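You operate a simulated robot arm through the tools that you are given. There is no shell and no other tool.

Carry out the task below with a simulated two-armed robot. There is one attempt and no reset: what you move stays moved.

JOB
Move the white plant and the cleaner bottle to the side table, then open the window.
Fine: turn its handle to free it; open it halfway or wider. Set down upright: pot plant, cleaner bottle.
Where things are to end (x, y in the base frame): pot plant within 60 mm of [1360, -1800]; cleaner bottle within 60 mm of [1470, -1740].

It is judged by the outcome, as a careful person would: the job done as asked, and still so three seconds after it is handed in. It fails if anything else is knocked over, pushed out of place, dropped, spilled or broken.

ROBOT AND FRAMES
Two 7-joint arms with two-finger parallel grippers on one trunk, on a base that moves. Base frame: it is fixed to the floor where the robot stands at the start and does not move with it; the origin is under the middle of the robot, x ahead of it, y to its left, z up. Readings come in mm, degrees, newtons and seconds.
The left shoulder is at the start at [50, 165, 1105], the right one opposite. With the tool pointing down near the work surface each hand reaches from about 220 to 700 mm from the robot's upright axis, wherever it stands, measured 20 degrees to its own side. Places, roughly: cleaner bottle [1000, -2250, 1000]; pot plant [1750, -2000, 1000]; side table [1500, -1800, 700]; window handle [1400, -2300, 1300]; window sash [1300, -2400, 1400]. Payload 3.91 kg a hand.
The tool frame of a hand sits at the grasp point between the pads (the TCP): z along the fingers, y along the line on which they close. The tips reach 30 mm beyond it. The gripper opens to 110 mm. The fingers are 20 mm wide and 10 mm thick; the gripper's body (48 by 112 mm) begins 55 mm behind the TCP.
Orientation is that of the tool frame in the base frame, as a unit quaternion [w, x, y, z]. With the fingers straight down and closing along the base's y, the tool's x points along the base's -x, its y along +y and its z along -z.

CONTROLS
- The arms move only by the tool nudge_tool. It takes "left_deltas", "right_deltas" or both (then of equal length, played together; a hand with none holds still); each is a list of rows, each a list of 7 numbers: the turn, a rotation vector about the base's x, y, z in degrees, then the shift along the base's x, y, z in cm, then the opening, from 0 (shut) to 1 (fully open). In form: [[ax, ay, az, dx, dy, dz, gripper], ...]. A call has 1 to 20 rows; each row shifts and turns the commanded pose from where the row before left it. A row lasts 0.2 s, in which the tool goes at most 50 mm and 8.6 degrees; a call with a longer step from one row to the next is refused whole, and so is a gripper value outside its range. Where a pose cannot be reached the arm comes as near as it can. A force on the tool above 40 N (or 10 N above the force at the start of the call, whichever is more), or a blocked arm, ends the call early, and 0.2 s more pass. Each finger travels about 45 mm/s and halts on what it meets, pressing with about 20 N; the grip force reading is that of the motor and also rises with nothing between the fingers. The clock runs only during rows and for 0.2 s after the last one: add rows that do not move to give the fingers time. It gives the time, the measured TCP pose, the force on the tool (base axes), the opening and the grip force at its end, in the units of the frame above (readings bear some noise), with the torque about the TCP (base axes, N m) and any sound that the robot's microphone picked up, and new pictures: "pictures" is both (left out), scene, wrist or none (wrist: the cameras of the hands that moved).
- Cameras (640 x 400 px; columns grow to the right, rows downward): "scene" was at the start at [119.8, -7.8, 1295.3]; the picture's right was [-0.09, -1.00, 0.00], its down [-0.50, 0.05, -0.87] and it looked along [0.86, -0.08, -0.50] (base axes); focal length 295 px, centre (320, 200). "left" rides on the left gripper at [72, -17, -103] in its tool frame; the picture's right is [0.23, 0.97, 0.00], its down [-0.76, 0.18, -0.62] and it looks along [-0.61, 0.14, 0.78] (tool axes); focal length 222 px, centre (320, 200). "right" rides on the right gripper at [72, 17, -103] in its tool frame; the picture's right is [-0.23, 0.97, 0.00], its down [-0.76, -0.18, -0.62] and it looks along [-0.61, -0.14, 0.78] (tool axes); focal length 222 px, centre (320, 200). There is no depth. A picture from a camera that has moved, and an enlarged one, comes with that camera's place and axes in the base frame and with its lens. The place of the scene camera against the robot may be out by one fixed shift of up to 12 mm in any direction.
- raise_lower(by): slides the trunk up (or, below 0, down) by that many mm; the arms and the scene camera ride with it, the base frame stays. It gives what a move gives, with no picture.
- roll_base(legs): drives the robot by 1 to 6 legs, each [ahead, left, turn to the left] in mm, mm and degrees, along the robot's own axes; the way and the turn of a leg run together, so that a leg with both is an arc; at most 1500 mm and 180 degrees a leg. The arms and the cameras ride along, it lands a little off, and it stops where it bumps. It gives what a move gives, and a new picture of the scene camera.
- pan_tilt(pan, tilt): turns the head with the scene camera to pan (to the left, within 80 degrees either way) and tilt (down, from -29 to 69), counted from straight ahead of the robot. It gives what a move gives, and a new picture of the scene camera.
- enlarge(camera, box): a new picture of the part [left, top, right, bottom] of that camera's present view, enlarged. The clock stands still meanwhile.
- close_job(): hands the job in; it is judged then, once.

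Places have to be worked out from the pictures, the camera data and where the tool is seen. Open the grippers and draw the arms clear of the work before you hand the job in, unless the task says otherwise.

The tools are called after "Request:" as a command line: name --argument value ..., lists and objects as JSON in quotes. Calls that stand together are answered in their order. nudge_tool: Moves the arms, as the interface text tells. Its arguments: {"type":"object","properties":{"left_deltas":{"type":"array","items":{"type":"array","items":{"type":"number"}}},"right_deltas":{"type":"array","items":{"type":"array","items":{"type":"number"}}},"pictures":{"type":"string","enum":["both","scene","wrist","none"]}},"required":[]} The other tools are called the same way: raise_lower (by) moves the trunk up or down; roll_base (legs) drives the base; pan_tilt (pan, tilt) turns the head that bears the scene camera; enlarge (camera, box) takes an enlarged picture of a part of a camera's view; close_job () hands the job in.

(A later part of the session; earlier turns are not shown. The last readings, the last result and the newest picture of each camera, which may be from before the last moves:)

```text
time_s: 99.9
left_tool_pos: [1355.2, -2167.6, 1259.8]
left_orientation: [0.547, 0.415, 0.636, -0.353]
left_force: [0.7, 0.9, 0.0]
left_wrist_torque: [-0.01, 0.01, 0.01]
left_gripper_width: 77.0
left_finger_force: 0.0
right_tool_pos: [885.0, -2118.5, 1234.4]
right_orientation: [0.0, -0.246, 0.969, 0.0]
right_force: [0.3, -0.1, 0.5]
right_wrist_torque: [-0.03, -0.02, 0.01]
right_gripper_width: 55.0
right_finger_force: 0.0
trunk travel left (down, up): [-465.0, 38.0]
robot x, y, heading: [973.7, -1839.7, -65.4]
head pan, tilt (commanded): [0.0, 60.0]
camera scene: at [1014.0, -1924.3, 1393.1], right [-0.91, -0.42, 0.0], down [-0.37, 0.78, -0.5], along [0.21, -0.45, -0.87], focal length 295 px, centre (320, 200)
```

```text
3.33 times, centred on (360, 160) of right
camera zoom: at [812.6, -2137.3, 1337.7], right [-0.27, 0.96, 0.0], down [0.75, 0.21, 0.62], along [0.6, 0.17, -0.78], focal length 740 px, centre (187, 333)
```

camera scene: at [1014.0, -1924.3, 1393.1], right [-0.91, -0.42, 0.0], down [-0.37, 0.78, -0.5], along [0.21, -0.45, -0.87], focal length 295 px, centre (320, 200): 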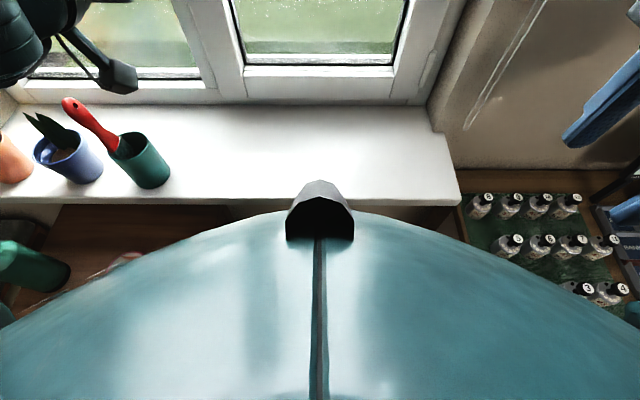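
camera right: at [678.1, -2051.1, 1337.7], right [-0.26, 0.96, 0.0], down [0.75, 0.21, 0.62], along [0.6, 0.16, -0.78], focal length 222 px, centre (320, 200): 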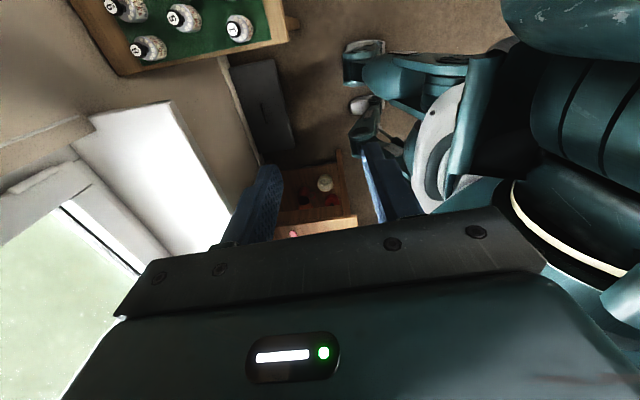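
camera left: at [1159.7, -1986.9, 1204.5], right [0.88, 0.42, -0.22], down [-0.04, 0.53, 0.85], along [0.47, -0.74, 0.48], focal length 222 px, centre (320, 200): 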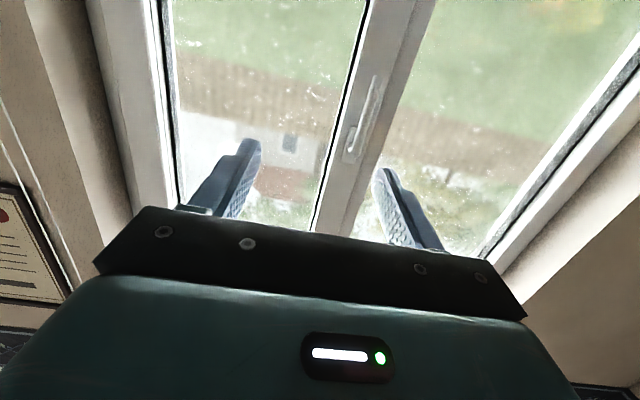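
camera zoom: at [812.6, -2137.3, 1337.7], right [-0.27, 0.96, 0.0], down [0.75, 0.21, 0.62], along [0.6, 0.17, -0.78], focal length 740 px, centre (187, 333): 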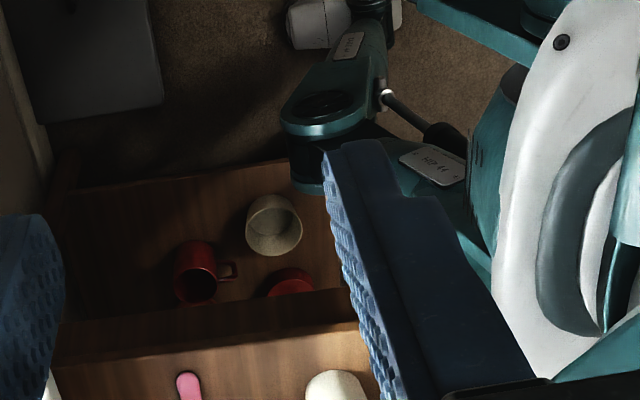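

The view shows the base's front-left caster right beside the table's lower shelf, so that is what it met; the table looks in place. I shift the base 40 mm to the right to get clear of it.

Request:
roll_base --legs '[[0, -40, 0]]'

Request:
enlarge --camera "right" --box '[300, 100, 420, 220]'

```text
time_s: 100.9
left_tool_pos: [1318.1, -2185.4, 1258.5]
left_orientation: [0.546, 0.415, 0.635, -0.354]
left_force: [0.3, -0.1, -0.4]
left_wrist_torque: [-0.01, -0.02, 0.0]
left_gripper_width: 77.0
left_finger_force: 0.1
right_tool_pos: [847.9, -2135.5, 1233.8]
right_orientation: [0.0, -0.246, 0.969, 0.0]
right_force: [0.0, 0.4, -0.3]
right_wrist_torque: [0.02, 0.0, -0.01]
right_gripper_width: 55.1
right_finger_force: 0.0
trunk travel left (down, up): [-465.0, 38.0]
robot x, y, heading: [936.8, -1855.4, -64.9]
head pan, tilt (commanded): [0.0, 60.0]
camera scene: at [977.3, -1941.5, 1393.1], right [-0.91, -0.42, 0.0], down [-0.37, 0.78, -0.5], along [0.21, -0.45, -0.87], focal length 295 px, centre (320, 200)
```

scene: 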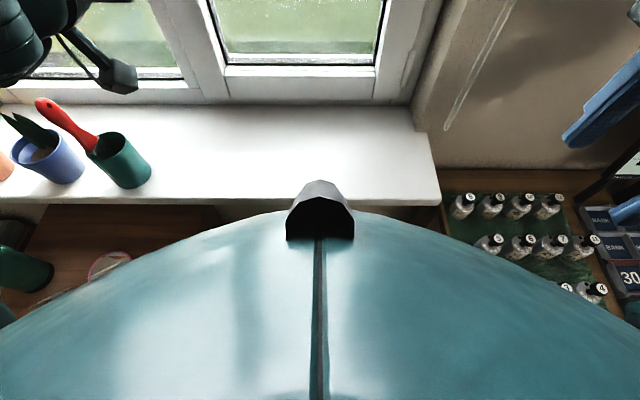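

```text
3.33 times, centred on (360, 160) of right
camera zoom: at [775.7, -2154.4, 1337.6], right [-0.27, 0.96, 0.0], down [0.75, 0.21, 0.62], along [0.6, 0.17, -0.78], focal length 740 px, centre (187, 333)
```

zoom: 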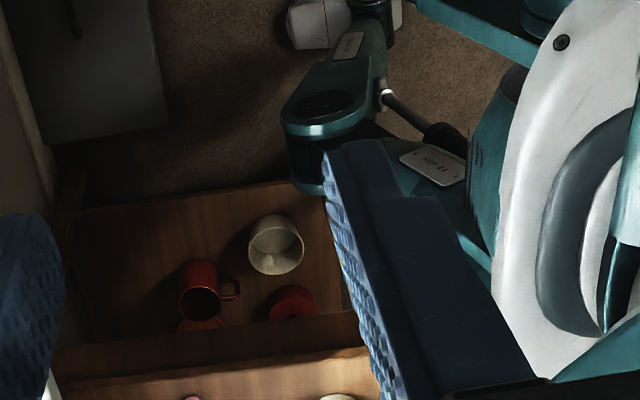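

The table and its shelf items look unmoved, with a gap to the caster now. I raise the trunk a little, then tilt the left hand to about 25° below level, close its fingers into a rod, and bring it just left of the lever, still in front of it.

Request:
raise_lower --by 35

Request:
pan_tilt --pan 15 --tilt 20

Request:
nudge_tool --left_deltas '[[7.25, 3.38, 0, 0, 0, -1.0, 0.4], [7.25, 3.38, 0, 2.0, -0.2, -2.0, 0.2], [0, 0, 0, 2.8, -0.3, -2.6, 0], [0, 0, 0, 2.8, -0.3, -2.6, 0], [0, 0, 0, 0, 0, 0, 0], [0, 0, 0, 0, 0, 0, 0]]'

```text
time_s: 101.7
left_tool_pos: [1318.6, -2183.8, 1295.1]
left_orientation: [0.547, 0.415, 0.635, -0.354]
left_force: [0.8, 0.2, 0.9]
left_wrist_torque: [-0.03, 0.02, 0.01]
left_gripper_width: 76.9
left_finger_force: 0.1
right_tool_pos: [848.7, -2134.6, 1268.8]
right_orientation: [0.001, -0.246, 0.969, 0.001]
right_force: [-0.7, -0.4, 0.4]
right_wrist_torque: [-0.01, -0.02, -0.03]
right_gripper_width: 55.0
right_finger_force: 0.0
trunk travel left (down, up): [-500.0, 3.0]
robot x, y, heading: [935.1, -1854.0, -64.9]
head pan, tilt (commanded): [0.0, 60.0]
```

```text
time_s: 102.8
left_tool_pos: [1318.7, -2185.1, 1295.9]
left_orientation: [0.547, 0.415, 0.636, -0.354]
left_force: [-0.5, 0.1, 0.7]
left_wrist_torque: [-0.02, 0.0, 0.01]
left_gripper_width: 76.9
left_finger_force: 0.1
right_tool_pos: [848.4, -2134.2, 1268.9]
right_orientation: [0.0, -0.246, 0.969, 0.001]
right_force: [-0.1, -0.3, 0.2]
right_wrist_torque: [0.02, -0.01, -0.02]
right_gripper_width: 54.8
right_finger_force: 0.0
trunk travel left (down, up): [-500.0, 3.0]
robot x, y, heading: [936.2, -1853.1, -64.9]
head pan, tilt (commanded): [15.0, 20.0]
camera scene: at [1009.4, -1952.2, 1486.1], right [-0.77, -0.64, 0.0], down [-0.22, 0.26, -0.94], along [0.6, -0.72, -0.34], focal length 295 px, centre (320, 200)
```

scene: 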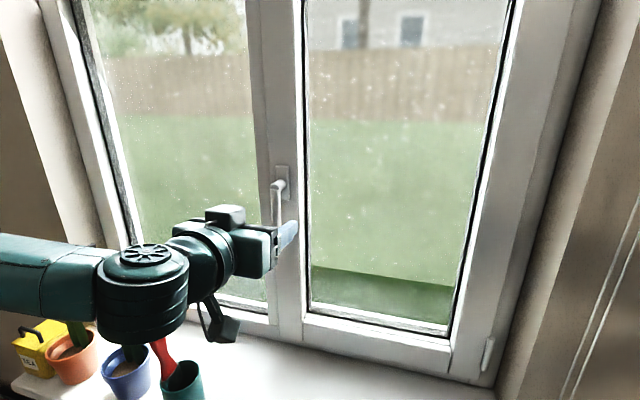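

```text
time_s: 104.2
left_tool_pos: [1395.9, -2194.8, 1212.4]
left_orientation: [0.451, 0.459, 0.706, -0.295]
left_force: [0.1, 0.3, -0.4]
left_wrist_torque: [0.01, 0.0, 0.01]
left_gripper_width: 0.0
left_finger_force: 20.0
right_tool_pos: [849.5, -2134.4, 1268.3]
right_orientation: [0.0, -0.246, 0.969, 0.001]
right_force: [-0.8, 0.1, 0.4]
right_wrist_torque: [-0.02, -0.01, -0.04]
right_gripper_width: 54.8
right_finger_force: 0.0
trunk travel left (down, up): [-500.0, 3.0]
robot x, y, heading: [939.4, -1855.5, -65.1]
head pan, tilt (commanded): [15.0, 20.0]
camera scene: at [1009.6, -1952.1, 1486.2], right [-0.77, -0.64, 0.0], down [-0.22, 0.26, -0.94], along [0.61, -0.72, -0.34], focal length 295 px, centre (320, 200)
camera left: at [1329.3, -2088.4, 1190.3], right [0.85, 0.48, -0.21], down [0.06, 0.3, 0.95], along [0.52, -0.82, 0.22], focal length 222 px, centre (320, 200)
```

scene: 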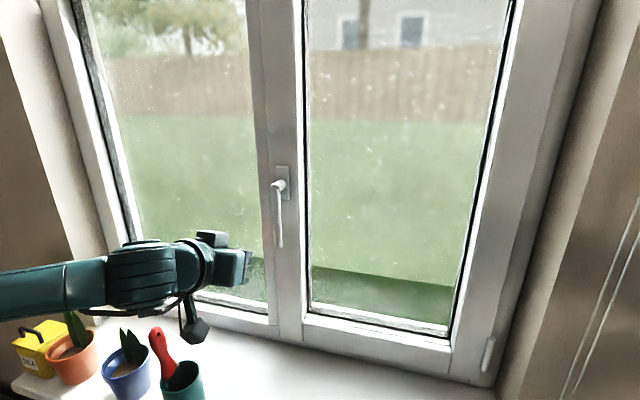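
left: 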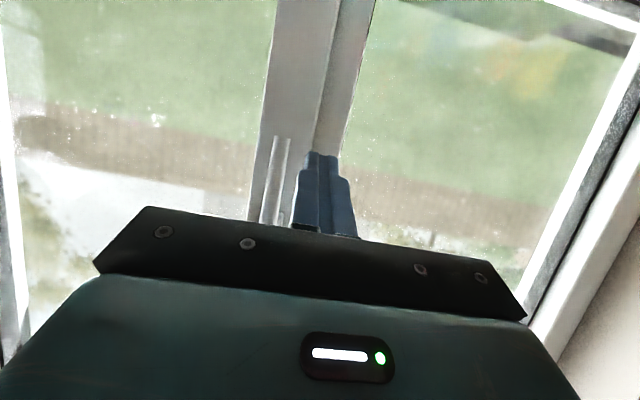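

The rod is ready, about 15–20 mm left of the lever. I push it forward beside the lever, stopping with the tips short of the sash.

Request:
nudge_tool --left_deltas '[[0, 0, 0, 1.35, -2.9, 0, 0], [0, 0, 0, 1.35, -2.9, 0, 0], [0, 0, 0, 1.25, -2.7, 0, 0], [0, 0, 0, 0, 0, 0, 0]]'

Request:
enlarge --camera "scene" --box '[200, 150, 360, 290]'

```text
time_s: 105.2
left_tool_pos: [1434.0, -2280.5, 1210.1]
left_orientation: [0.452, 0.459, 0.706, -0.295]
left_force: [0.1, 0.2, 0.2]
left_wrist_torque: [-0.02, 0.0, 0.0]
left_gripper_width: 0.2
left_finger_force: 20.3
right_tool_pos: [848.1, -2133.4, 1269.5]
right_orientation: [0.001, -0.247, 0.969, 0.0]
right_force: [-0.6, 0.4, 0.3]
right_wrist_torque: [-0.02, -0.03, 0.02]
right_gripper_width: 55.0
right_finger_force: 0.1
trunk travel left (down, up): [-500.0, 3.0]
robot x, y, heading: [934.8, -1854.5, -64.9]
head pan, tilt (commanded): [15.0, 20.0]
camera scene: at [1009.3, -1951.6, 1486.3], right [-0.77, -0.64, 0.0], down [-0.22, 0.26, -0.94], along [0.61, -0.72, -0.34], focal length 295 px, centre (320, 200)
camera left: at [1367.9, -2174.9, 1188.1], right [0.85, 0.48, -0.21], down [0.06, 0.3, 0.95], along [0.52, -0.82, 0.22], focal length 222 px, centre (320, 200)
```

scene: 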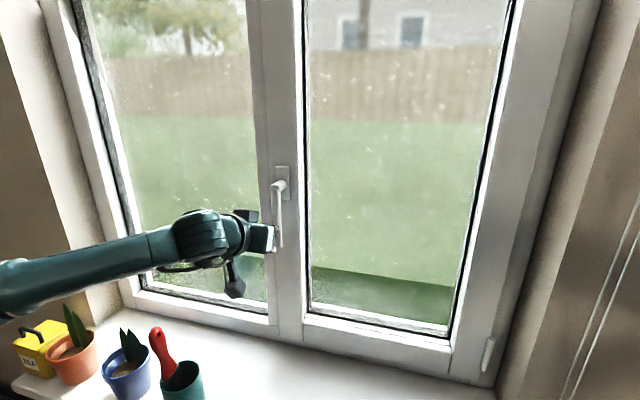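
left: 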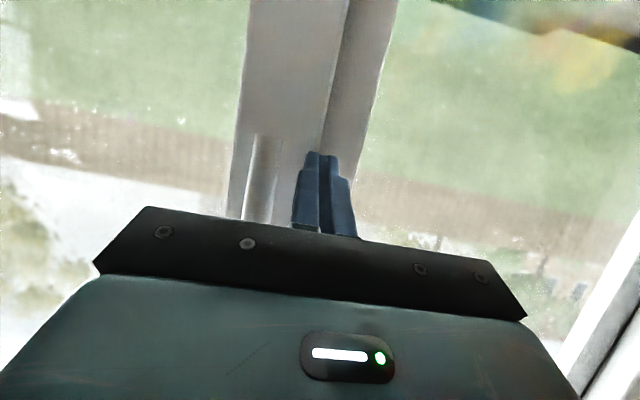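

```text
2.86 times, centred on (280, 220) of scene
camera zoom: at [1009.3, -1951.6, 1486.3], right [-0.77, -0.64, 0.0], down [-0.22, 0.26, -0.94], along [0.61, -0.72, -0.34], focal length 842 px, centre (434, 143)
```

zoom: 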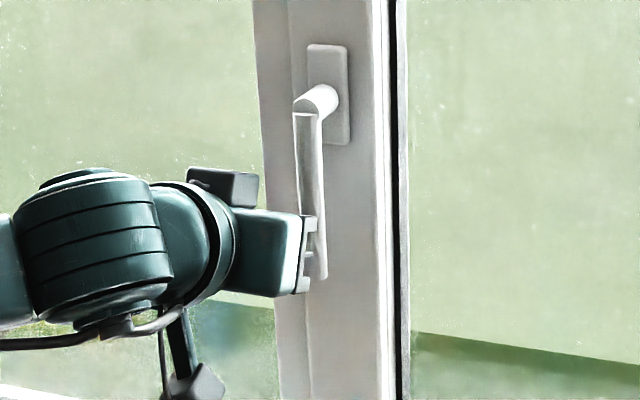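

The rod is level beside the lever with no contact. I push it to the right about 36 mm to test whether the lever turns that way.

Request:
nudge_tool --left_deltas '[[0, 0, 0, -1.09, -0.51, 0, 0], [0, 0, 0, -0.9, -0.42, 0, 0], [0, 0, 0, -0.7, -0.33, 0, 0], [0, 0, 0, -0.6, -0.28, 0, 0], [0, 0, 0, 0, 0, 0, 0]]'

Request:
enlarge --camera "scene" --box '[200, 150, 360, 290]'

```text
time_s: 106.4
left_tool_pos: [1400.8, -2294.5, 1212.8]
left_orientation: [0.452, 0.459, 0.706, -0.295]
left_force: [-0.3, 0.4, -0.3]
left_wrist_torque: [0.03, 0.0, 0.02]
left_gripper_width: 0.2
left_finger_force: 20.0
right_tool_pos: [847.7, -2135.0, 1268.4]
right_orientation: [0.0, -0.247, 0.969, 0.001]
right_force: [0.9, -0.5, -0.9]
right_wrist_torque: [-0.01, 0.03, 0.02]
right_gripper_width: 54.9
right_finger_force: 0.0
trunk travel left (down, up): [-500.0, 3.0]
robot x, y, heading: [935.7, -1853.2, -64.6]
head pan, tilt (commanded): [15.0, 20.0]
camera scene: at [1009.4, -1952.1, 1486.2], right [-0.77, -0.64, 0.0], down [-0.22, 0.26, -0.94], along [0.61, -0.72, -0.34], focal length 295 px, centre (320, 200)
camera left: at [1335.0, -2188.2, 1190.0], right [0.85, 0.48, -0.21], down [0.07, 0.3, 0.95], along [0.52, -0.83, 0.22], focal length 222 px, centre (320, 200)
```

scene: 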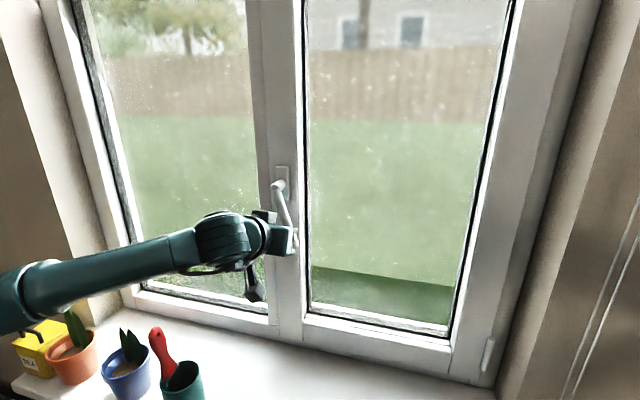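
left: 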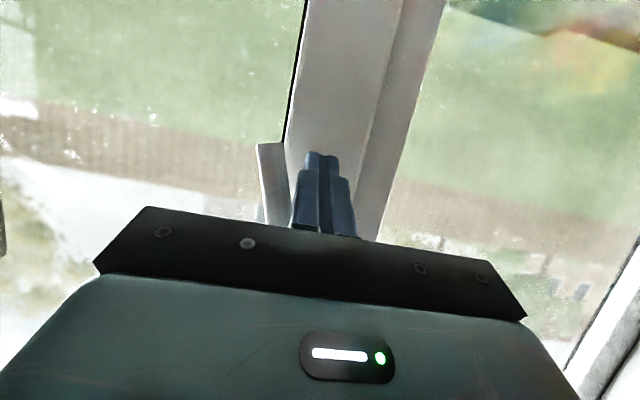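

```text
2.86 times, centred on (280, 220) of scene
camera zoom: at [1009.4, -1952.1, 1486.2], right [-0.77, -0.64, 0.0], down [-0.22, 0.26, -0.94], along [0.61, -0.72, -0.34], focal length 842 px, centre (434, 143)
```

zoom: 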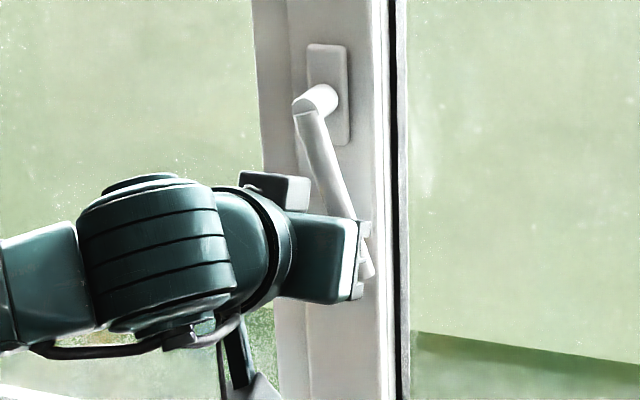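

The lever turns to the right freely. I carry on along its arc about the pivot.

Request:
nudge_tool --left_deltas '[[0, 0, 0, -1.63, -0.76, -0.23, 0], [0, 0, 0, -1.54, -0.72, 0.45, 0], [0, 0, 0, -1.58, -0.73, 0.7, 0], [0, 0, 0, -1.36, -0.63, 1.1, 0], [0, 0, 0, -1.15, -0.54, 1.26, 0], [0, 0, 0, -0.98, -0.46, 1.54, 0], [0, 0, 0, 0, 0, 0, 0]]'

Request:
enlarge --camera "scene" --box '[220, 130, 380, 270]'

```text
time_s: 108.0
left_tool_pos: [1318.6, -2329.4, 1261.2]
left_orientation: [0.451, 0.46, 0.705, -0.296]
left_force: [-0.5, -0.5, -1.4]
left_wrist_torque: [0.0, -0.02, 0.03]
left_gripper_width: 0.1
left_finger_force: 20.1
right_tool_pos: [847.8, -2134.8, 1270.3]
right_orientation: [0.0, -0.246, 0.969, 0.001]
right_force: [-0.3, -0.1, -0.4]
right_wrist_torque: [0.01, -0.04, -0.01]
right_gripper_width: 54.8
right_finger_force: 0.0
trunk travel left (down, up): [-500.0, 3.0]
robot x, y, heading: [936.6, -1856.5, -65.0]
head pan, tilt (commanded): [15.0, 20.0]
camera scene: at [1009.5, -1952.2, 1486.2], right [-0.77, -0.64, 0.0], down [-0.22, 0.26, -0.94], along [0.61, -0.72, -0.34], focal length 295 px, centre (320, 200)
camera left: at [1252.6, -2223.7, 1238.9], right [0.85, 0.48, -0.21], down [0.06, 0.3, 0.95], along [0.52, -0.83, 0.22], focal length 222 px, centre (320, 200)
```

scene: 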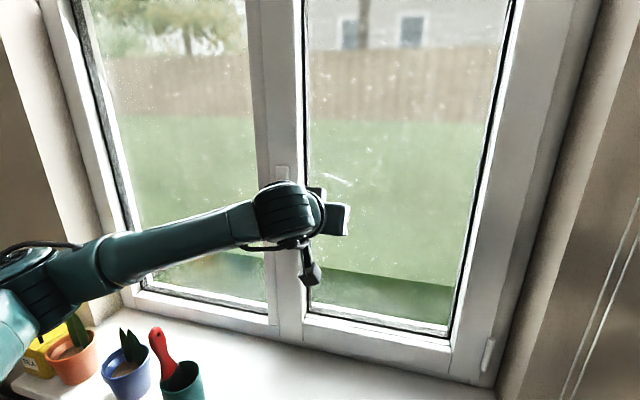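
left: 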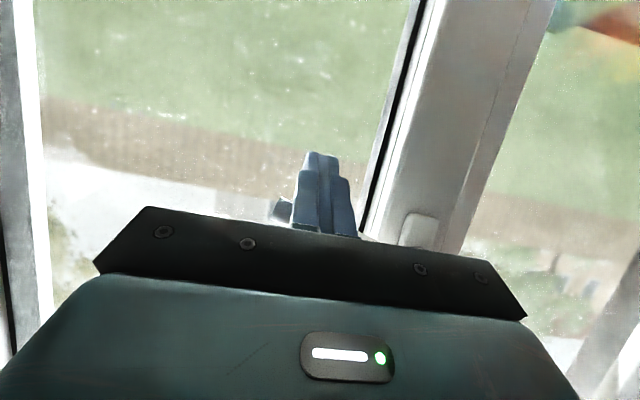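

```text
2.86 times, centred on (300, 200) of scene
camera zoom: at [1009.5, -1952.2, 1486.2], right [-0.77, -0.64, 0.0], down [-0.22, 0.26, -0.94], along [0.61, -0.72, -0.34], focal length 842 px, centre (377, 200)
```

zoom: 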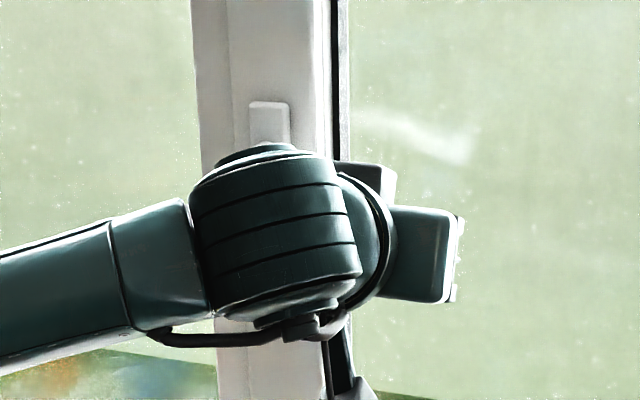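

The lever is near 70°. I push it the rest of the way up to horizontal.

Request:
nudge_tool --left_deltas '[[0, 0, 0, -0.66, -0.31, 1.6, 0], [0, 0, 0, -0.43, -0.2, 1.8, 0], [0, 0, 0, -0.18, -0.08, 1.1, 0], [0, 0, 0, 0, 0, 0, 0]]'

```text
time_s: 108.8
left_tool_pos: [1307.4, -2336.0, 1288.9]
left_orientation: [0.44, 0.464, 0.716, -0.281]
left_force: [2.9, 3.0, -9.7]
left_wrist_torque: [-0.06, 0.1, 0.03]
left_gripper_width: 0.0
left_finger_force: 20.0
right_tool_pos: [849.1, -2134.8, 1268.7]
right_orientation: [0.0, -0.247, 0.969, 0.001]
right_force: [0.1, 0.6, -0.5]
right_wrist_torque: [0.02, -0.02, 0.0]
right_gripper_width: 54.7
right_finger_force: 0.1
trunk travel left (down, up): [-500.0, 3.0]
robot x, y, heading: [938.5, -1858.0, -64.9]
head pan, tilt (commanded): [15.0, 20.0]
stopped in row 4 (left hand): the force on the tool passed its limit at 47 N (the readings are from after the stop); the commanded pose is now the measured one
camera scene: at [1009.8, -1952.1, 1486.3], right [-0.76, -0.64, 0.0], down [-0.22, 0.26, -0.94], along [0.61, -0.72, -0.34], focal length 295 px, centre (320, 200)
camera left: at [1240.5, -2229.5, 1270.9], right [0.85, 0.49, -0.2], down [0.07, 0.26, 0.96], along [0.53, -0.83, 0.19], focal length 222 px, centre (320, 200)
```

scene: 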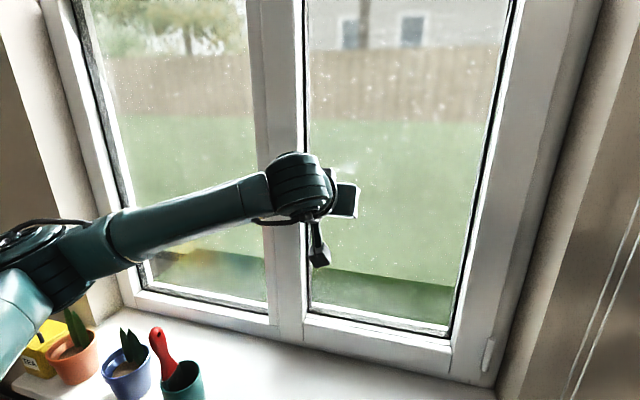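
left: 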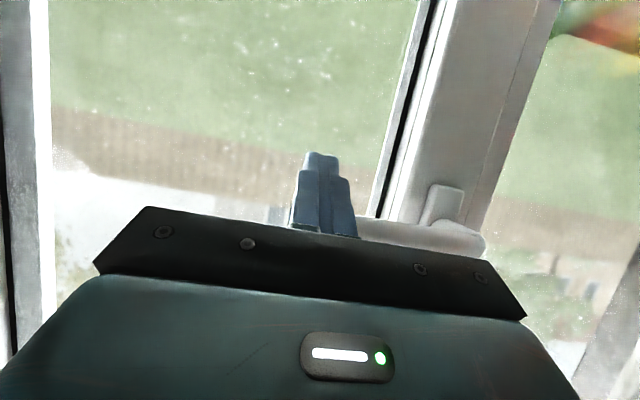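

The lever met its end stop at horizontal (47 N). I drop slightly and back the hand away to see the handle.

Request:
nudge_tool --left_deltas '[[0, 0, 0, 0, 0, -0.8, 0], [0, 0, 0, -0.8, 1.8, -0.8, 0], [0, 0, 0, -1.3, 2.8, 0, 0], [0, 0, 0, -1.3, 2.8, 0, 0], [0, 0, 0, -1.3, 2.8, 0, 0], [0, 0, 0, -1.0, 2.2, 0, 0], [0, 0, 0, 0, 0, 0, 0]]'

Request:
enlarge --camera "left" --box '[240, 60, 520, 260]'

Request:
enlarge --camera "scene" --box '[220, 130, 380, 270]'

```text
time_s: 110.4
left_tool_pos: [1247.3, -2213.1, 1274.5]
left_orientation: [0.441, 0.464, 0.713, -0.285]
left_force: [0.5, 0.0, -0.8]
left_wrist_torque: [0.0, 0.0, -0.04]
left_gripper_width: 0.0
left_finger_force: 20.3
right_tool_pos: [849.8, -2134.6, 1268.7]
right_orientation: [0.0, -0.246, 0.969, 0.0]
right_force: [0.3, 0.3, -0.2]
right_wrist_torque: [-0.06, -0.04, 0.0]
right_gripper_width: 55.1
right_finger_force: 0.0
trunk travel left (down, up): [-500.0, 3.0]
robot x, y, heading: [935.5, -1853.9, -65.1]
head pan, tilt (commanded): [15.0, 20.0]
camera scene: at [1009.5, -1952.1, 1486.2], right [-0.76, -0.64, 0.0], down [-0.22, 0.26, -0.94], along [0.61, -0.72, -0.34], focal length 295 px, centre (320, 200)
camera left: at [1181.8, -2105.7, 1256.5], right [0.85, 0.49, -0.2], down [0.07, 0.27, 0.96], along [0.52, -0.83, 0.19], focal length 222 px, centre (320, 200)
```

scene: 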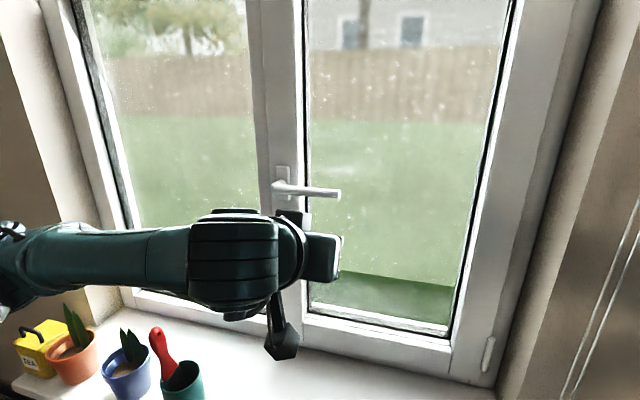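
left: 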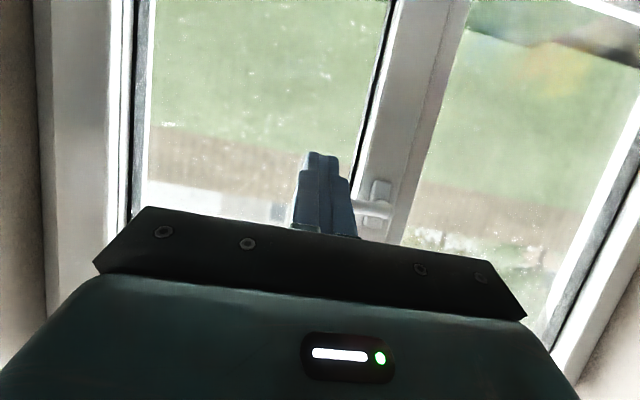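

```text
2.00 times, centred on (380, 160) of left
camera zoom: at [1181.8, -2105.7, 1256.5], right [0.85, 0.49, -0.2], down [0.07, 0.27, 0.96], along [0.52, -0.83, 0.19], focal length 444 px, centre (200, 280)
```

zoom: 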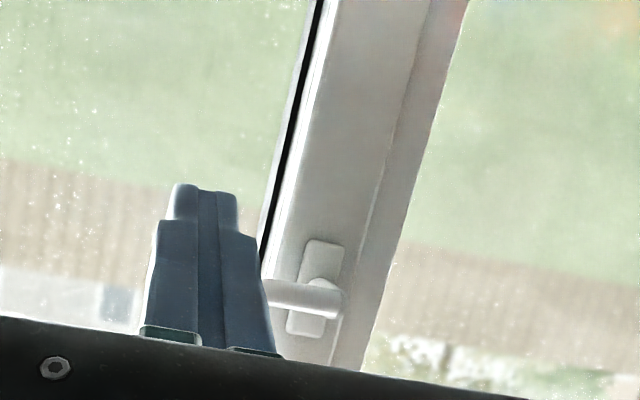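

```text
2.86 times, centred on (300, 200) of scene
camera zoom: at [1009.5, -1952.1, 1486.2], right [-0.76, -0.64, 0.0], down [-0.22, 0.26, -0.94], along [0.61, -0.72, -0.34], focal length 842 px, centre (377, 200)
```

zoom: 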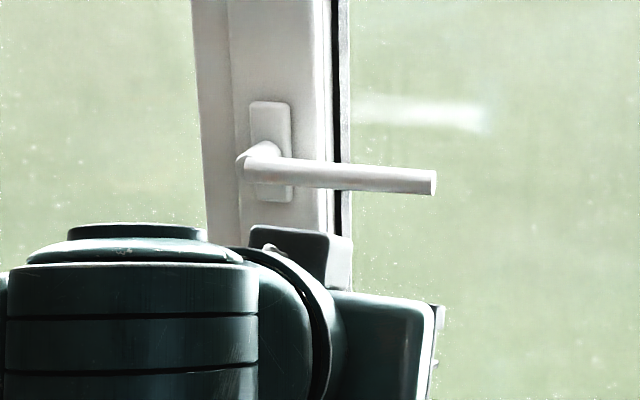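

The handle now points horizontally to the right, so the sash should be free. Next I will hook it: fingers pointing down, closing direction across the wall, one finger behind the lever. First I pitch the left hand to point down and open it.

Request:
nudge_tool --left_deltas '[[7.25, 3.38, 0, 0, 0, 0.3, 0.2], [7.25, 3.38, 0, 0, 0, 0.3, 0.4], [7.25, 3.38, 0, 0, 0, 0, 0.6], [7.25, 3.38, 0, 0, 0, 0, 0.8], [7.25, 3.38, 0, 0, 0, 0, 1], [7.25, 3.38, 0, 0, 0, 0, 1], [7.25, 3.38, 0, 0, 0, 0, 1], [7.25, 3.38, 0, 0, 0, 0, 1], [0, 0, -8.2, 0, 0, 0, 1], [0, 0, -8.2, 0, 0, 0, 1], [0, 0, -8.2, 0, 0, 0, 1], [0, 0, -8.2, 0, 0, 0, 1], [0, 0, 0, 0, 0, 0, 1]]'

```text
time_s: 113.2
left_tool_pos: [1249.2, -2211.5, 1281.1]
left_orientation: [-0.009, 0.758, 0.652, -0.001]
left_force: [-0.3, -0.4, -0.1]
left_wrist_torque: [0.0, 0.05, 0.04]
left_gripper_width: 110.2
left_finger_force: 0.0
right_tool_pos: [848.3, -2135.7, 1268.6]
right_orientation: [0.0, -0.246, 0.969, 0.0]
right_force: [-0.5, -0.3, -1.0]
right_wrist_torque: [-0.01, -0.04, 0.02]
right_gripper_width: 54.9
right_finger_force: 0.1
trunk travel left (down, up): [-500.0, 3.0]
robot x, y, heading: [935.9, -1855.1, -64.8]
head pan, tilt (commanded): [15.0, 20.0]
camera scene: at [1009.4, -1951.9, 1486.2], right [-0.76, -0.64, 0.0], down [-0.22, 0.26, -0.94], along [0.61, -0.72, -0.34], focal length 295 px, centre (320, 200)
camera left: at [1244.1, -2138.9, 1386.0], right [1.0, 0.08, -0.01], down [0.07, -0.79, 0.61], along [0.04, -0.61, -0.79], focal length 222 px, centre (320, 200)
```

scene: 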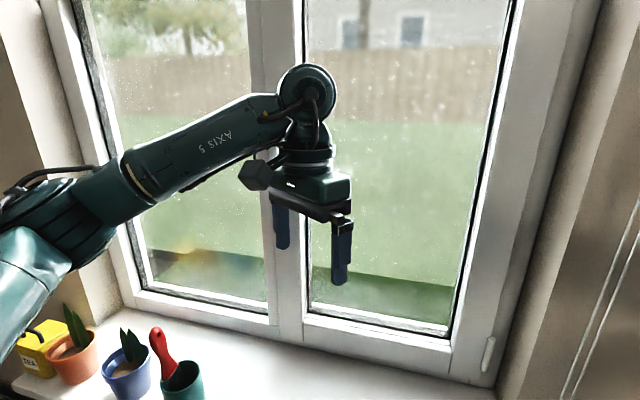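
left: 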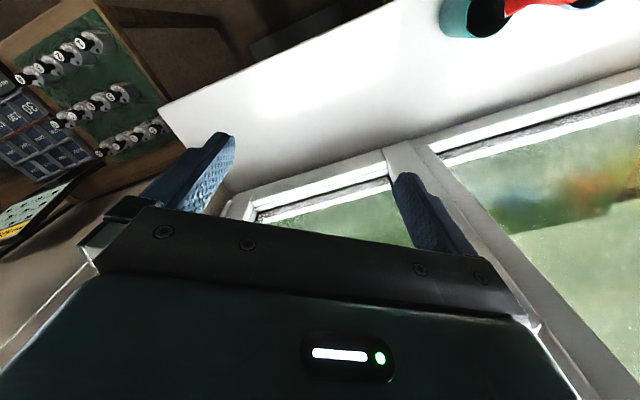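

The hand points down and is yawed a third of the way. I finish the yaw (another 56°) while moving to a spot right of the lever's free end, still in front of the window.

Request:
nudge_tool --left_deltas '[[0, 0, -8.1, -0.5, -0.6, 0, 1], [0, 0, -8.1, -0.5, -0.6, 0, 1], [0, 0, -8.1, -0.5, -0.6, 0, 1], [0, 0, -8.1, -0.5, -0.6, 0, 1], [0, 0, -8.1, -0.5, -0.6, 0, 1], [0, 0, -8.1, -0.6, -0.7, 0, 1], [0, 0, -8.0, -0.6, -0.7, 0, 1], [0, 0, 0, 0, 0, 0, 1]]'

Request:
enlarge --camera "scene" --box '[240, 60, 400, 300]'

```text
time_s: 115.0
left_tool_pos: [1105.1, -2143.4, 1257.8]
left_orientation: [-0.007, 0.976, 0.216, 0.003]
left_force: [0.6, -0.3, -0.3]
left_wrist_torque: [-0.02, -0.02, -0.03]
left_gripper_width: 110.1
left_finger_force: 0.0
left hand out of reach, approached as far as the arm can: row 3, 4, 5, 6, 7
right_tool_pos: [849.4, -2134.3, 1268.1]
right_orientation: [0.0, -0.247, 0.969, 0.001]
right_force: [0.3, 0.1, -0.6]
right_wrist_torque: [-0.01, 0.01, 0.03]
right_gripper_width: 55.2
right_finger_force: 0.0
trunk travel left (down, up): [-500.0, 3.0]
robot x, y, heading: [934.8, -1856.2, -64.6]
head pan, tilt (commanded): [15.0, 20.0]
camera scene: at [1009.9, -1952.0, 1486.2], right [-0.76, -0.64, 0.0], down [-0.22, 0.26, -0.94], along [0.61, -0.72, -0.34], focal length 295 px, centre (320, 200)
camera left: at [1163.5, -2099.6, 1362.4], right [0.62, -0.79, -0.01], down [-0.62, -0.49, 0.61], along [-0.49, -0.37, -0.79], focal length 222 px, centre (320, 200)
```

scene: 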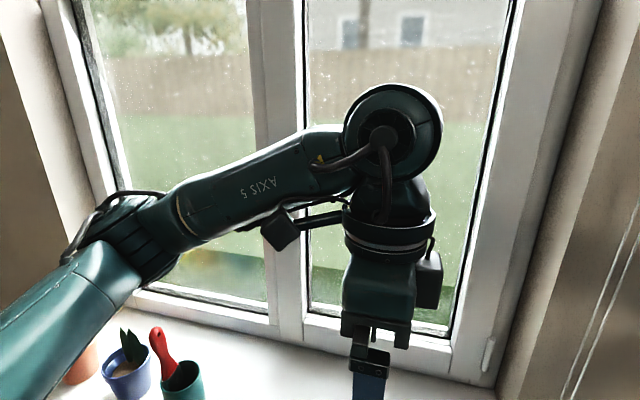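
left: 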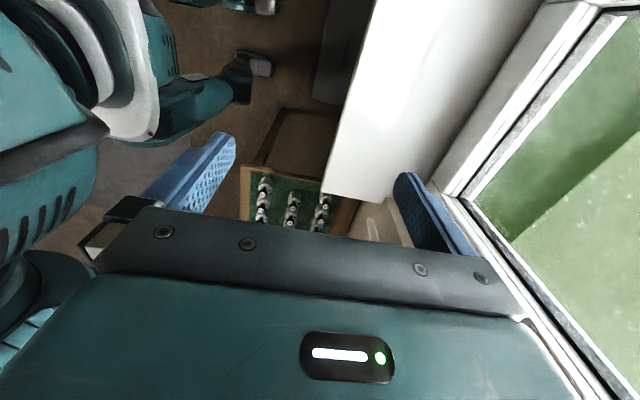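

```text
1.67 times, centred on (320, 180) of scene
camera zoom: at [1009.9, -1952.0, 1486.2], right [-0.76, -0.64, 0.0], down [-0.22, 0.26, -0.94], along [0.61, -0.72, -0.34], focal length 491 px, centre (320, 233)
```

zoom: 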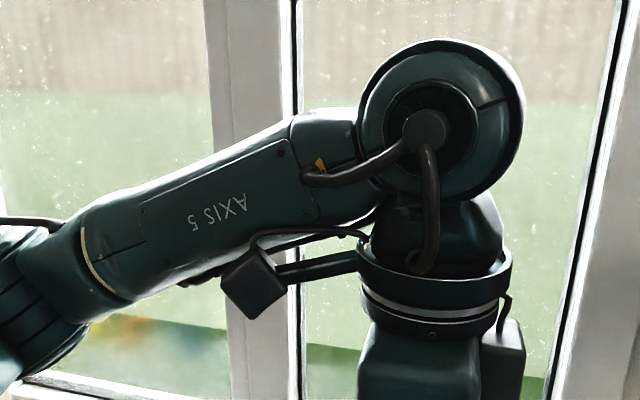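

The yaw could only be reached by letting the hand drift to (1105,-2143), so the last wrist joint is near its limit on that side. I turn it the other way round, 180°, which puts the other finger towards the window.

Request:
nudge_tool --left_deltas '[[0, 0, 8.5, 0.2, -0.2, 0, 1], [0, 0, 8.5, 0.4, -0.4, 0, 1], [0, 0, 8.5, 0.4, -0.4, 0, 1], [0, 0, 8.5, 0.4, -0.4, 0, 1], [0, 0, 8.5, 0.4, -0.4, 0, 1], [0, 0, 8.5, 0.4, -0.4, 0, 1], [0, 0, 8.5, 0.4, -0.2, 0, 1], [0, 0, 8.5, 0.4, -0.2, 0, 1], [0, 0, 8.5, 0.4, -0.2, 0, 1], [0, 0, 8.5, 0.4, -0.2, 0, 1], [0, 0, 8.5, 0, 0, 0, 1], [0, 0, 8.5, 0, 0, 0, 1], [0, 0, 8.5, 0, 0, 0, 1], [0, 0, 8.5, 0, 0, 0, 1], [0, 0, 8.5, 0, 0, 0, 1], [0, 0, 8.5, 0, 0, 0, 1], [0, 0, 8.5, 0, 0, 0, 1], [0, 0, 8.5, 0, 0, 0, 1], [0, 0, 8.5, 0, 0, 0, 1], [0, 0, 8.5, 0, 0, 0, 1]]'

```text
time_s: 119.2
left_tool_pos: [1142.0, -2171.7, 1257.1]
left_orientation: [-0.004, -0.132, 0.991, -0.008]
left_force: [-0.1, -0.5, 0.3]
left_wrist_torque: [-0.04, -0.02, -0.03]
left_gripper_width: 110.0
left_finger_force: 0.1
right_tool_pos: [849.9, -2133.3, 1269.2]
right_orientation: [0.0, -0.246, 0.969, 0.001]
right_force: [-0.3, -0.6, 0.3]
right_wrist_torque: [-0.01, -0.01, 0.01]
right_gripper_width: 55.0
right_finger_force: 0.0
trunk travel left (down, up): [-500.0, 3.0]
robot x, y, heading: [939.4, -1855.8, -64.9]
head pan, tilt (commanded): [15.0, 20.0]
camera scene: at [1009.4, -1951.9, 1486.2], right [-0.76, -0.64, 0.0], down [-0.22, 0.26, -0.94], along [0.61, -0.72, -0.34], focal length 295 px, centre (320, 200)
camera left: at [1077.5, -2206.2, 1361.7], right [-0.47, 0.88, -0.01], down [0.69, 0.38, 0.61], along [0.54, 0.28, -0.79], focal length 222 px, centre (320, 200)
```

scene: 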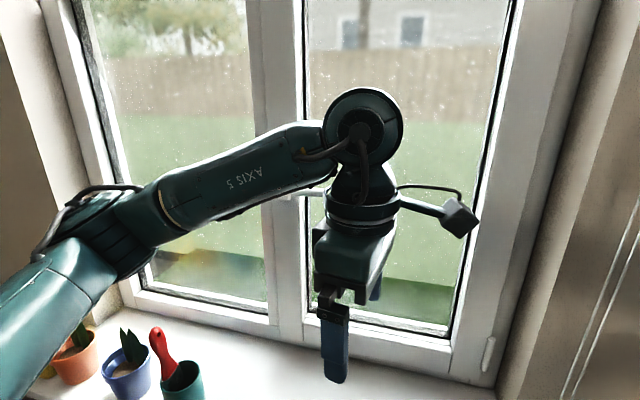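
left: 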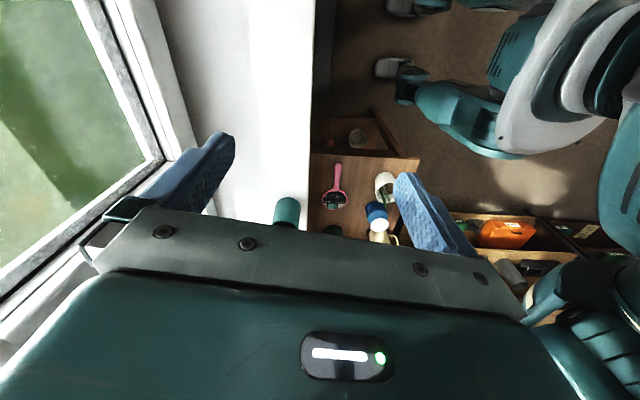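

The turn worked fully this way round, and the wrist view also shows plant, bottle and mug still standing on the unmoved table. I complete the last 10° and move to the spot right of the lever's free end.

Request:
nudge_tool --left_deltas '[[0, 0, 4.9, 1.0, -1.1, 0.5, 1], [0, 0, 4.8, 1.5, -1.8, 0.5, 1], [0, 0, 0, 1.5, -1.8, 0.5, 1], [0, 0, 0, 1.5, -1.9, 0.3, 1], [0, 0, 0, 1.5, -1.8, 0, 1], [0, 0, 0, 0, 0, 0, 1]]'

Request:
enlarge --camera "scene" --box '[240, 60, 400, 300]'

```text
time_s: 120.6
left_tool_pos: [1213.2, -2255.6, 1272.5]
left_orientation: [-0.002, -0.213, 0.977, -0.007]
left_force: [-0.4, -0.2, 0.4]
left_wrist_torque: [0.03, -0.05, 0.04]
left_gripper_width: 109.9
left_finger_force: 0.1
right_tool_pos: [849.6, -2134.2, 1269.4]
right_orientation: [0.001, -0.246, 0.969, 0.001]
right_force: [0.0, 0.5, -1.6]
right_wrist_torque: [0.02, -0.03, 0.01]
right_gripper_width: 54.8
right_finger_force: 0.0
trunk travel left (down, up): [-500.0, 3.0]
robot x, y, heading: [937.7, -1857.2, -64.9]
head pan, tilt (commanded): [15.0, 20.0]
camera scene: at [1009.3, -1951.6, 1486.2], right [-0.76, -0.64, 0.0], down [-0.22, 0.26, -0.94], along [0.61, -0.72, -0.34], focal length 295 px, centre (320, 200)
camera left: at [1154.7, -2299.7, 1377.3], right [-0.61, 0.79, -0.01], down [0.62, 0.49, 0.61], along [0.49, 0.37, -0.79], focal length 222 px, centre (320, 200)
```

scene: 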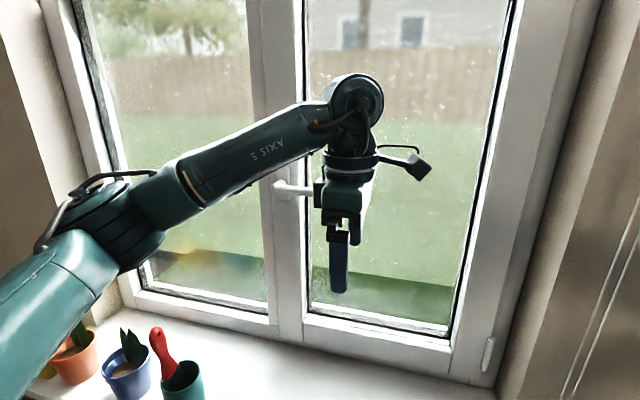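
left: 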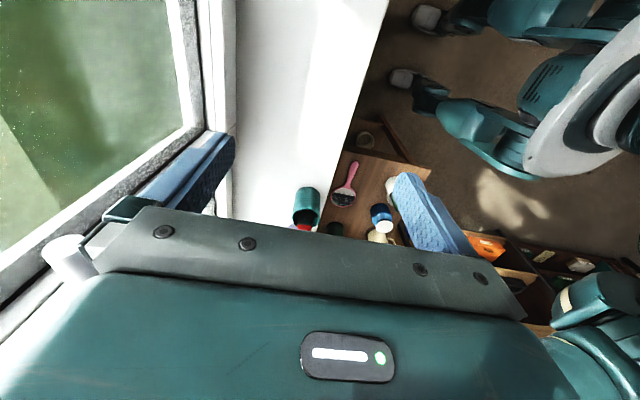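

```text
1.67 times, centred on (320, 180) of scene
camera zoom: at [1009.3, -1951.6, 1486.2], right [-0.76, -0.64, 0.0], down [-0.22, 0.26, -0.94], along [0.61, -0.72, -0.34], focal length 491 px, centre (320, 233)
```

zoom: 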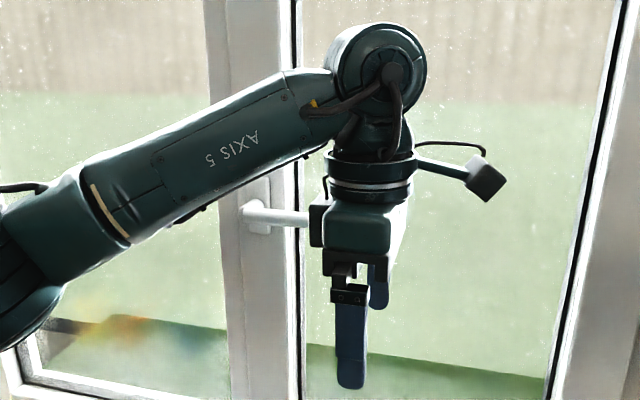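

The hand is exactly where planned (fingers down, one finger toward the window), just right of the lever's free end. I move it forward 88 mm so the window-side finger lies between lever plane and glass.

Request:
nudge_tool --left_deltas '[[0, 0, 0, 1.0, -2.1, 0, 1], [0, 0, 0, 1.1, -2.3, 0, 1], [0, 0, 0, 0.9, -2.0, 0, 1], [0, 0, 0, 0.7, -1.6, 0, 1], [0, 0, 0, 0, 0, 0, 1]]'

Request:
enlarge --camera "scene" --box '[240, 60, 400, 300]'

Request:
enlarge --camera "left" --box '[0, 100, 320, 300]'

```text
time_s: 121.8
left_tool_pos: [1250.1, -2335.6, 1275.5]
left_orientation: [-0.004, -0.213, 0.977, -0.008]
left_force: [-0.3, 0.0, 0.3]
left_wrist_torque: [-0.01, 0.04, 0.04]
left_gripper_width: 109.9
left_finger_force: 0.0
right_tool_pos: [849.1, -2134.1, 1268.7]
right_orientation: [0.0, -0.246, 0.969, 0.001]
right_force: [-0.5, -0.9, 0.4]
right_wrist_torque: [0.0, 0.01, -0.01]
right_gripper_width: 54.9
right_finger_force: 0.1
trunk travel left (down, up): [-500.0, 3.0]
robot x, y, heading: [937.1, -1850.2, -64.9]
head pan, tilt (commanded): [15.0, 20.0]
camera scene: at [1009.6, -1951.7, 1486.2], right [-0.76, -0.64, 0.0], down [-0.22, 0.26, -0.94], along [0.61, -0.72, -0.34], focal length 295 px, centre (320, 200)
camera left: at [1192.3, -2379.7, 1379.5], right [-0.61, 0.79, -0.01], down [0.62, 0.49, 0.61], along [0.49, 0.37, -0.79], focal length 222 px, centre (320, 200)
```

scene: 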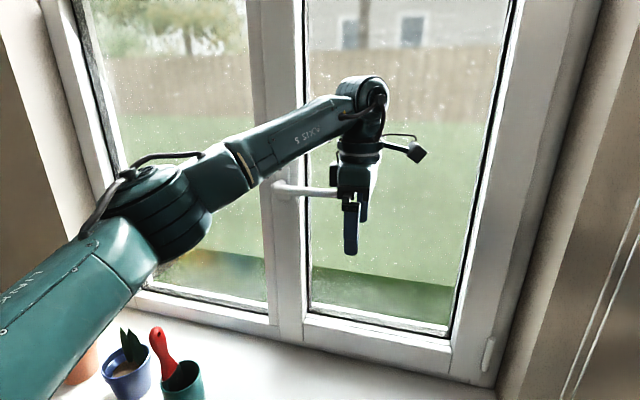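
left: 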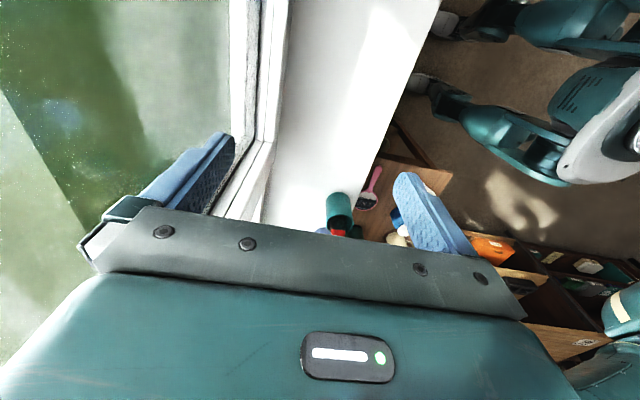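

```text
1.67 times, centred on (320, 180) of scene
camera zoom: at [1009.6, -1951.7, 1486.2], right [-0.76, -0.64, 0.0], down [-0.22, 0.26, -0.94], along [0.61, -0.72, -0.34], focal length 491 px, centre (320, 233)
```

zoom: 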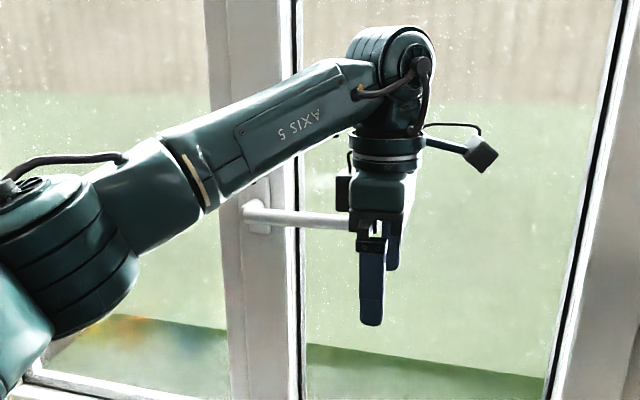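

```text
2.00 times, centred on (160, 200) of left
camera zoom: at [1192.3, -2379.7, 1379.5], right [-0.61, 0.79, -0.01], down [0.62, 0.49, 0.61], along [0.49, 0.37, -0.79], focal length 444 px, centre (640, 200)
```

zoom: 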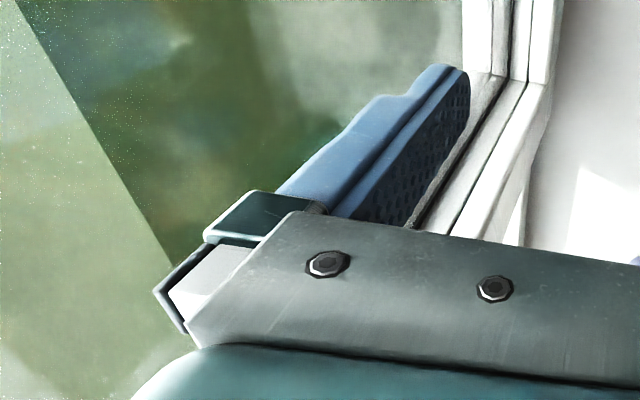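

The window-side finger is at v≈-168, behind the lever's plane with the glass still beyond it. I raise 15 mm so the lever will sit lower on the fingers, then slide left along the lever.

Request:
nudge_tool --left_deltas '[[0, 0, 0, 0, 0, 1.5, 1], [0, 0, 0, 1.2, 0.55, 0, 1], [0, 0, 0, 1.5, 0.7, 0, 1], [0, 0, 0, 1.6, 0.75, 0, 1], [0, 0, 0, 1.5, 0.7, 0, 1], [0, 0, 0, 0, 0, 0, 1]]'

Request:
enlarge --camera "scene" --box '[240, 60, 400, 300]'

```text
time_s: 123.2
left_tool_pos: [1307.7, -2309.4, 1288.3]
left_orientation: [-0.002, -0.213, 0.977, -0.008]
left_force: [0.8, 0.6, -0.3]
left_wrist_torque: [-0.02, 0.02, -0.04]
left_gripper_width: 110.1
left_finger_force: 0.0
right_tool_pos: [849.5, -2135.2, 1268.5]
right_orientation: [0.0, -0.246, 0.969, 0.001]
right_force: [-0.9, -0.3, -0.9]
right_wrist_torque: [-0.03, -0.01, -0.01]
right_gripper_width: 54.8
right_finger_force: 0.0
trunk travel left (down, up): [-500.0, 3.0]
robot x, y, heading: [935.1, -1853.4, -64.7]
head pan, tilt (commanded): [15.0, 20.0]
camera scene: at [1009.2, -1952.0, 1486.2], right [-0.76, -0.64, 0.0], down [-0.22, 0.26, -0.94], along [0.61, -0.72, -0.34], focal length 295 px, centre (320, 200)
camera left: at [1249.2, -2353.5, 1393.2], right [-0.61, 0.79, -0.01], down [0.62, 0.49, 0.61], along [0.49, 0.37, -0.79], focal length 222 px, centre (320, 200)
```

scene: 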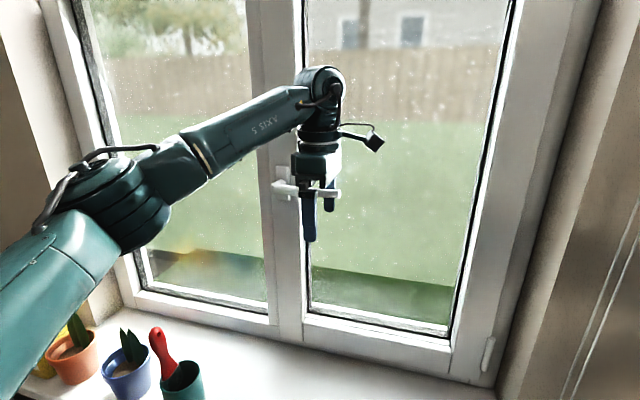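
left: 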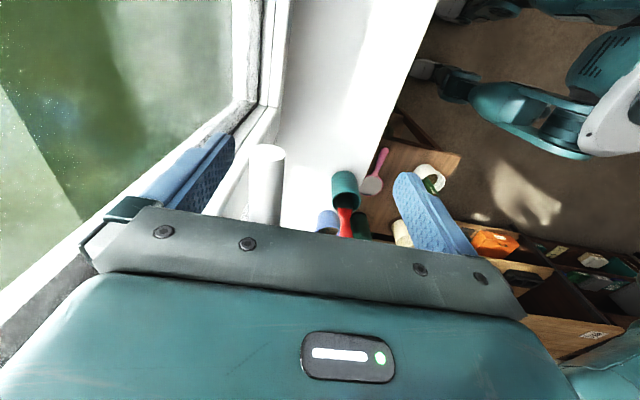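

```text
1.67 times, centred on (320, 180) of scene
camera zoom: at [1009.2, -1952.0, 1486.2], right [-0.76, -0.64, 0.0], down [-0.22, 0.26, -0.94], along [0.61, -0.72, -0.34], focal length 491 px, centre (320, 233)
```

zoom: 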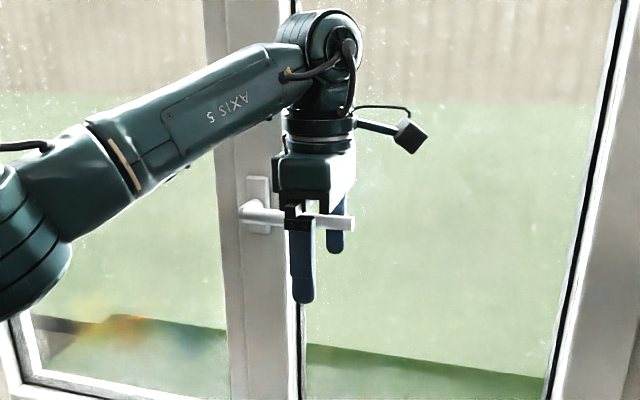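

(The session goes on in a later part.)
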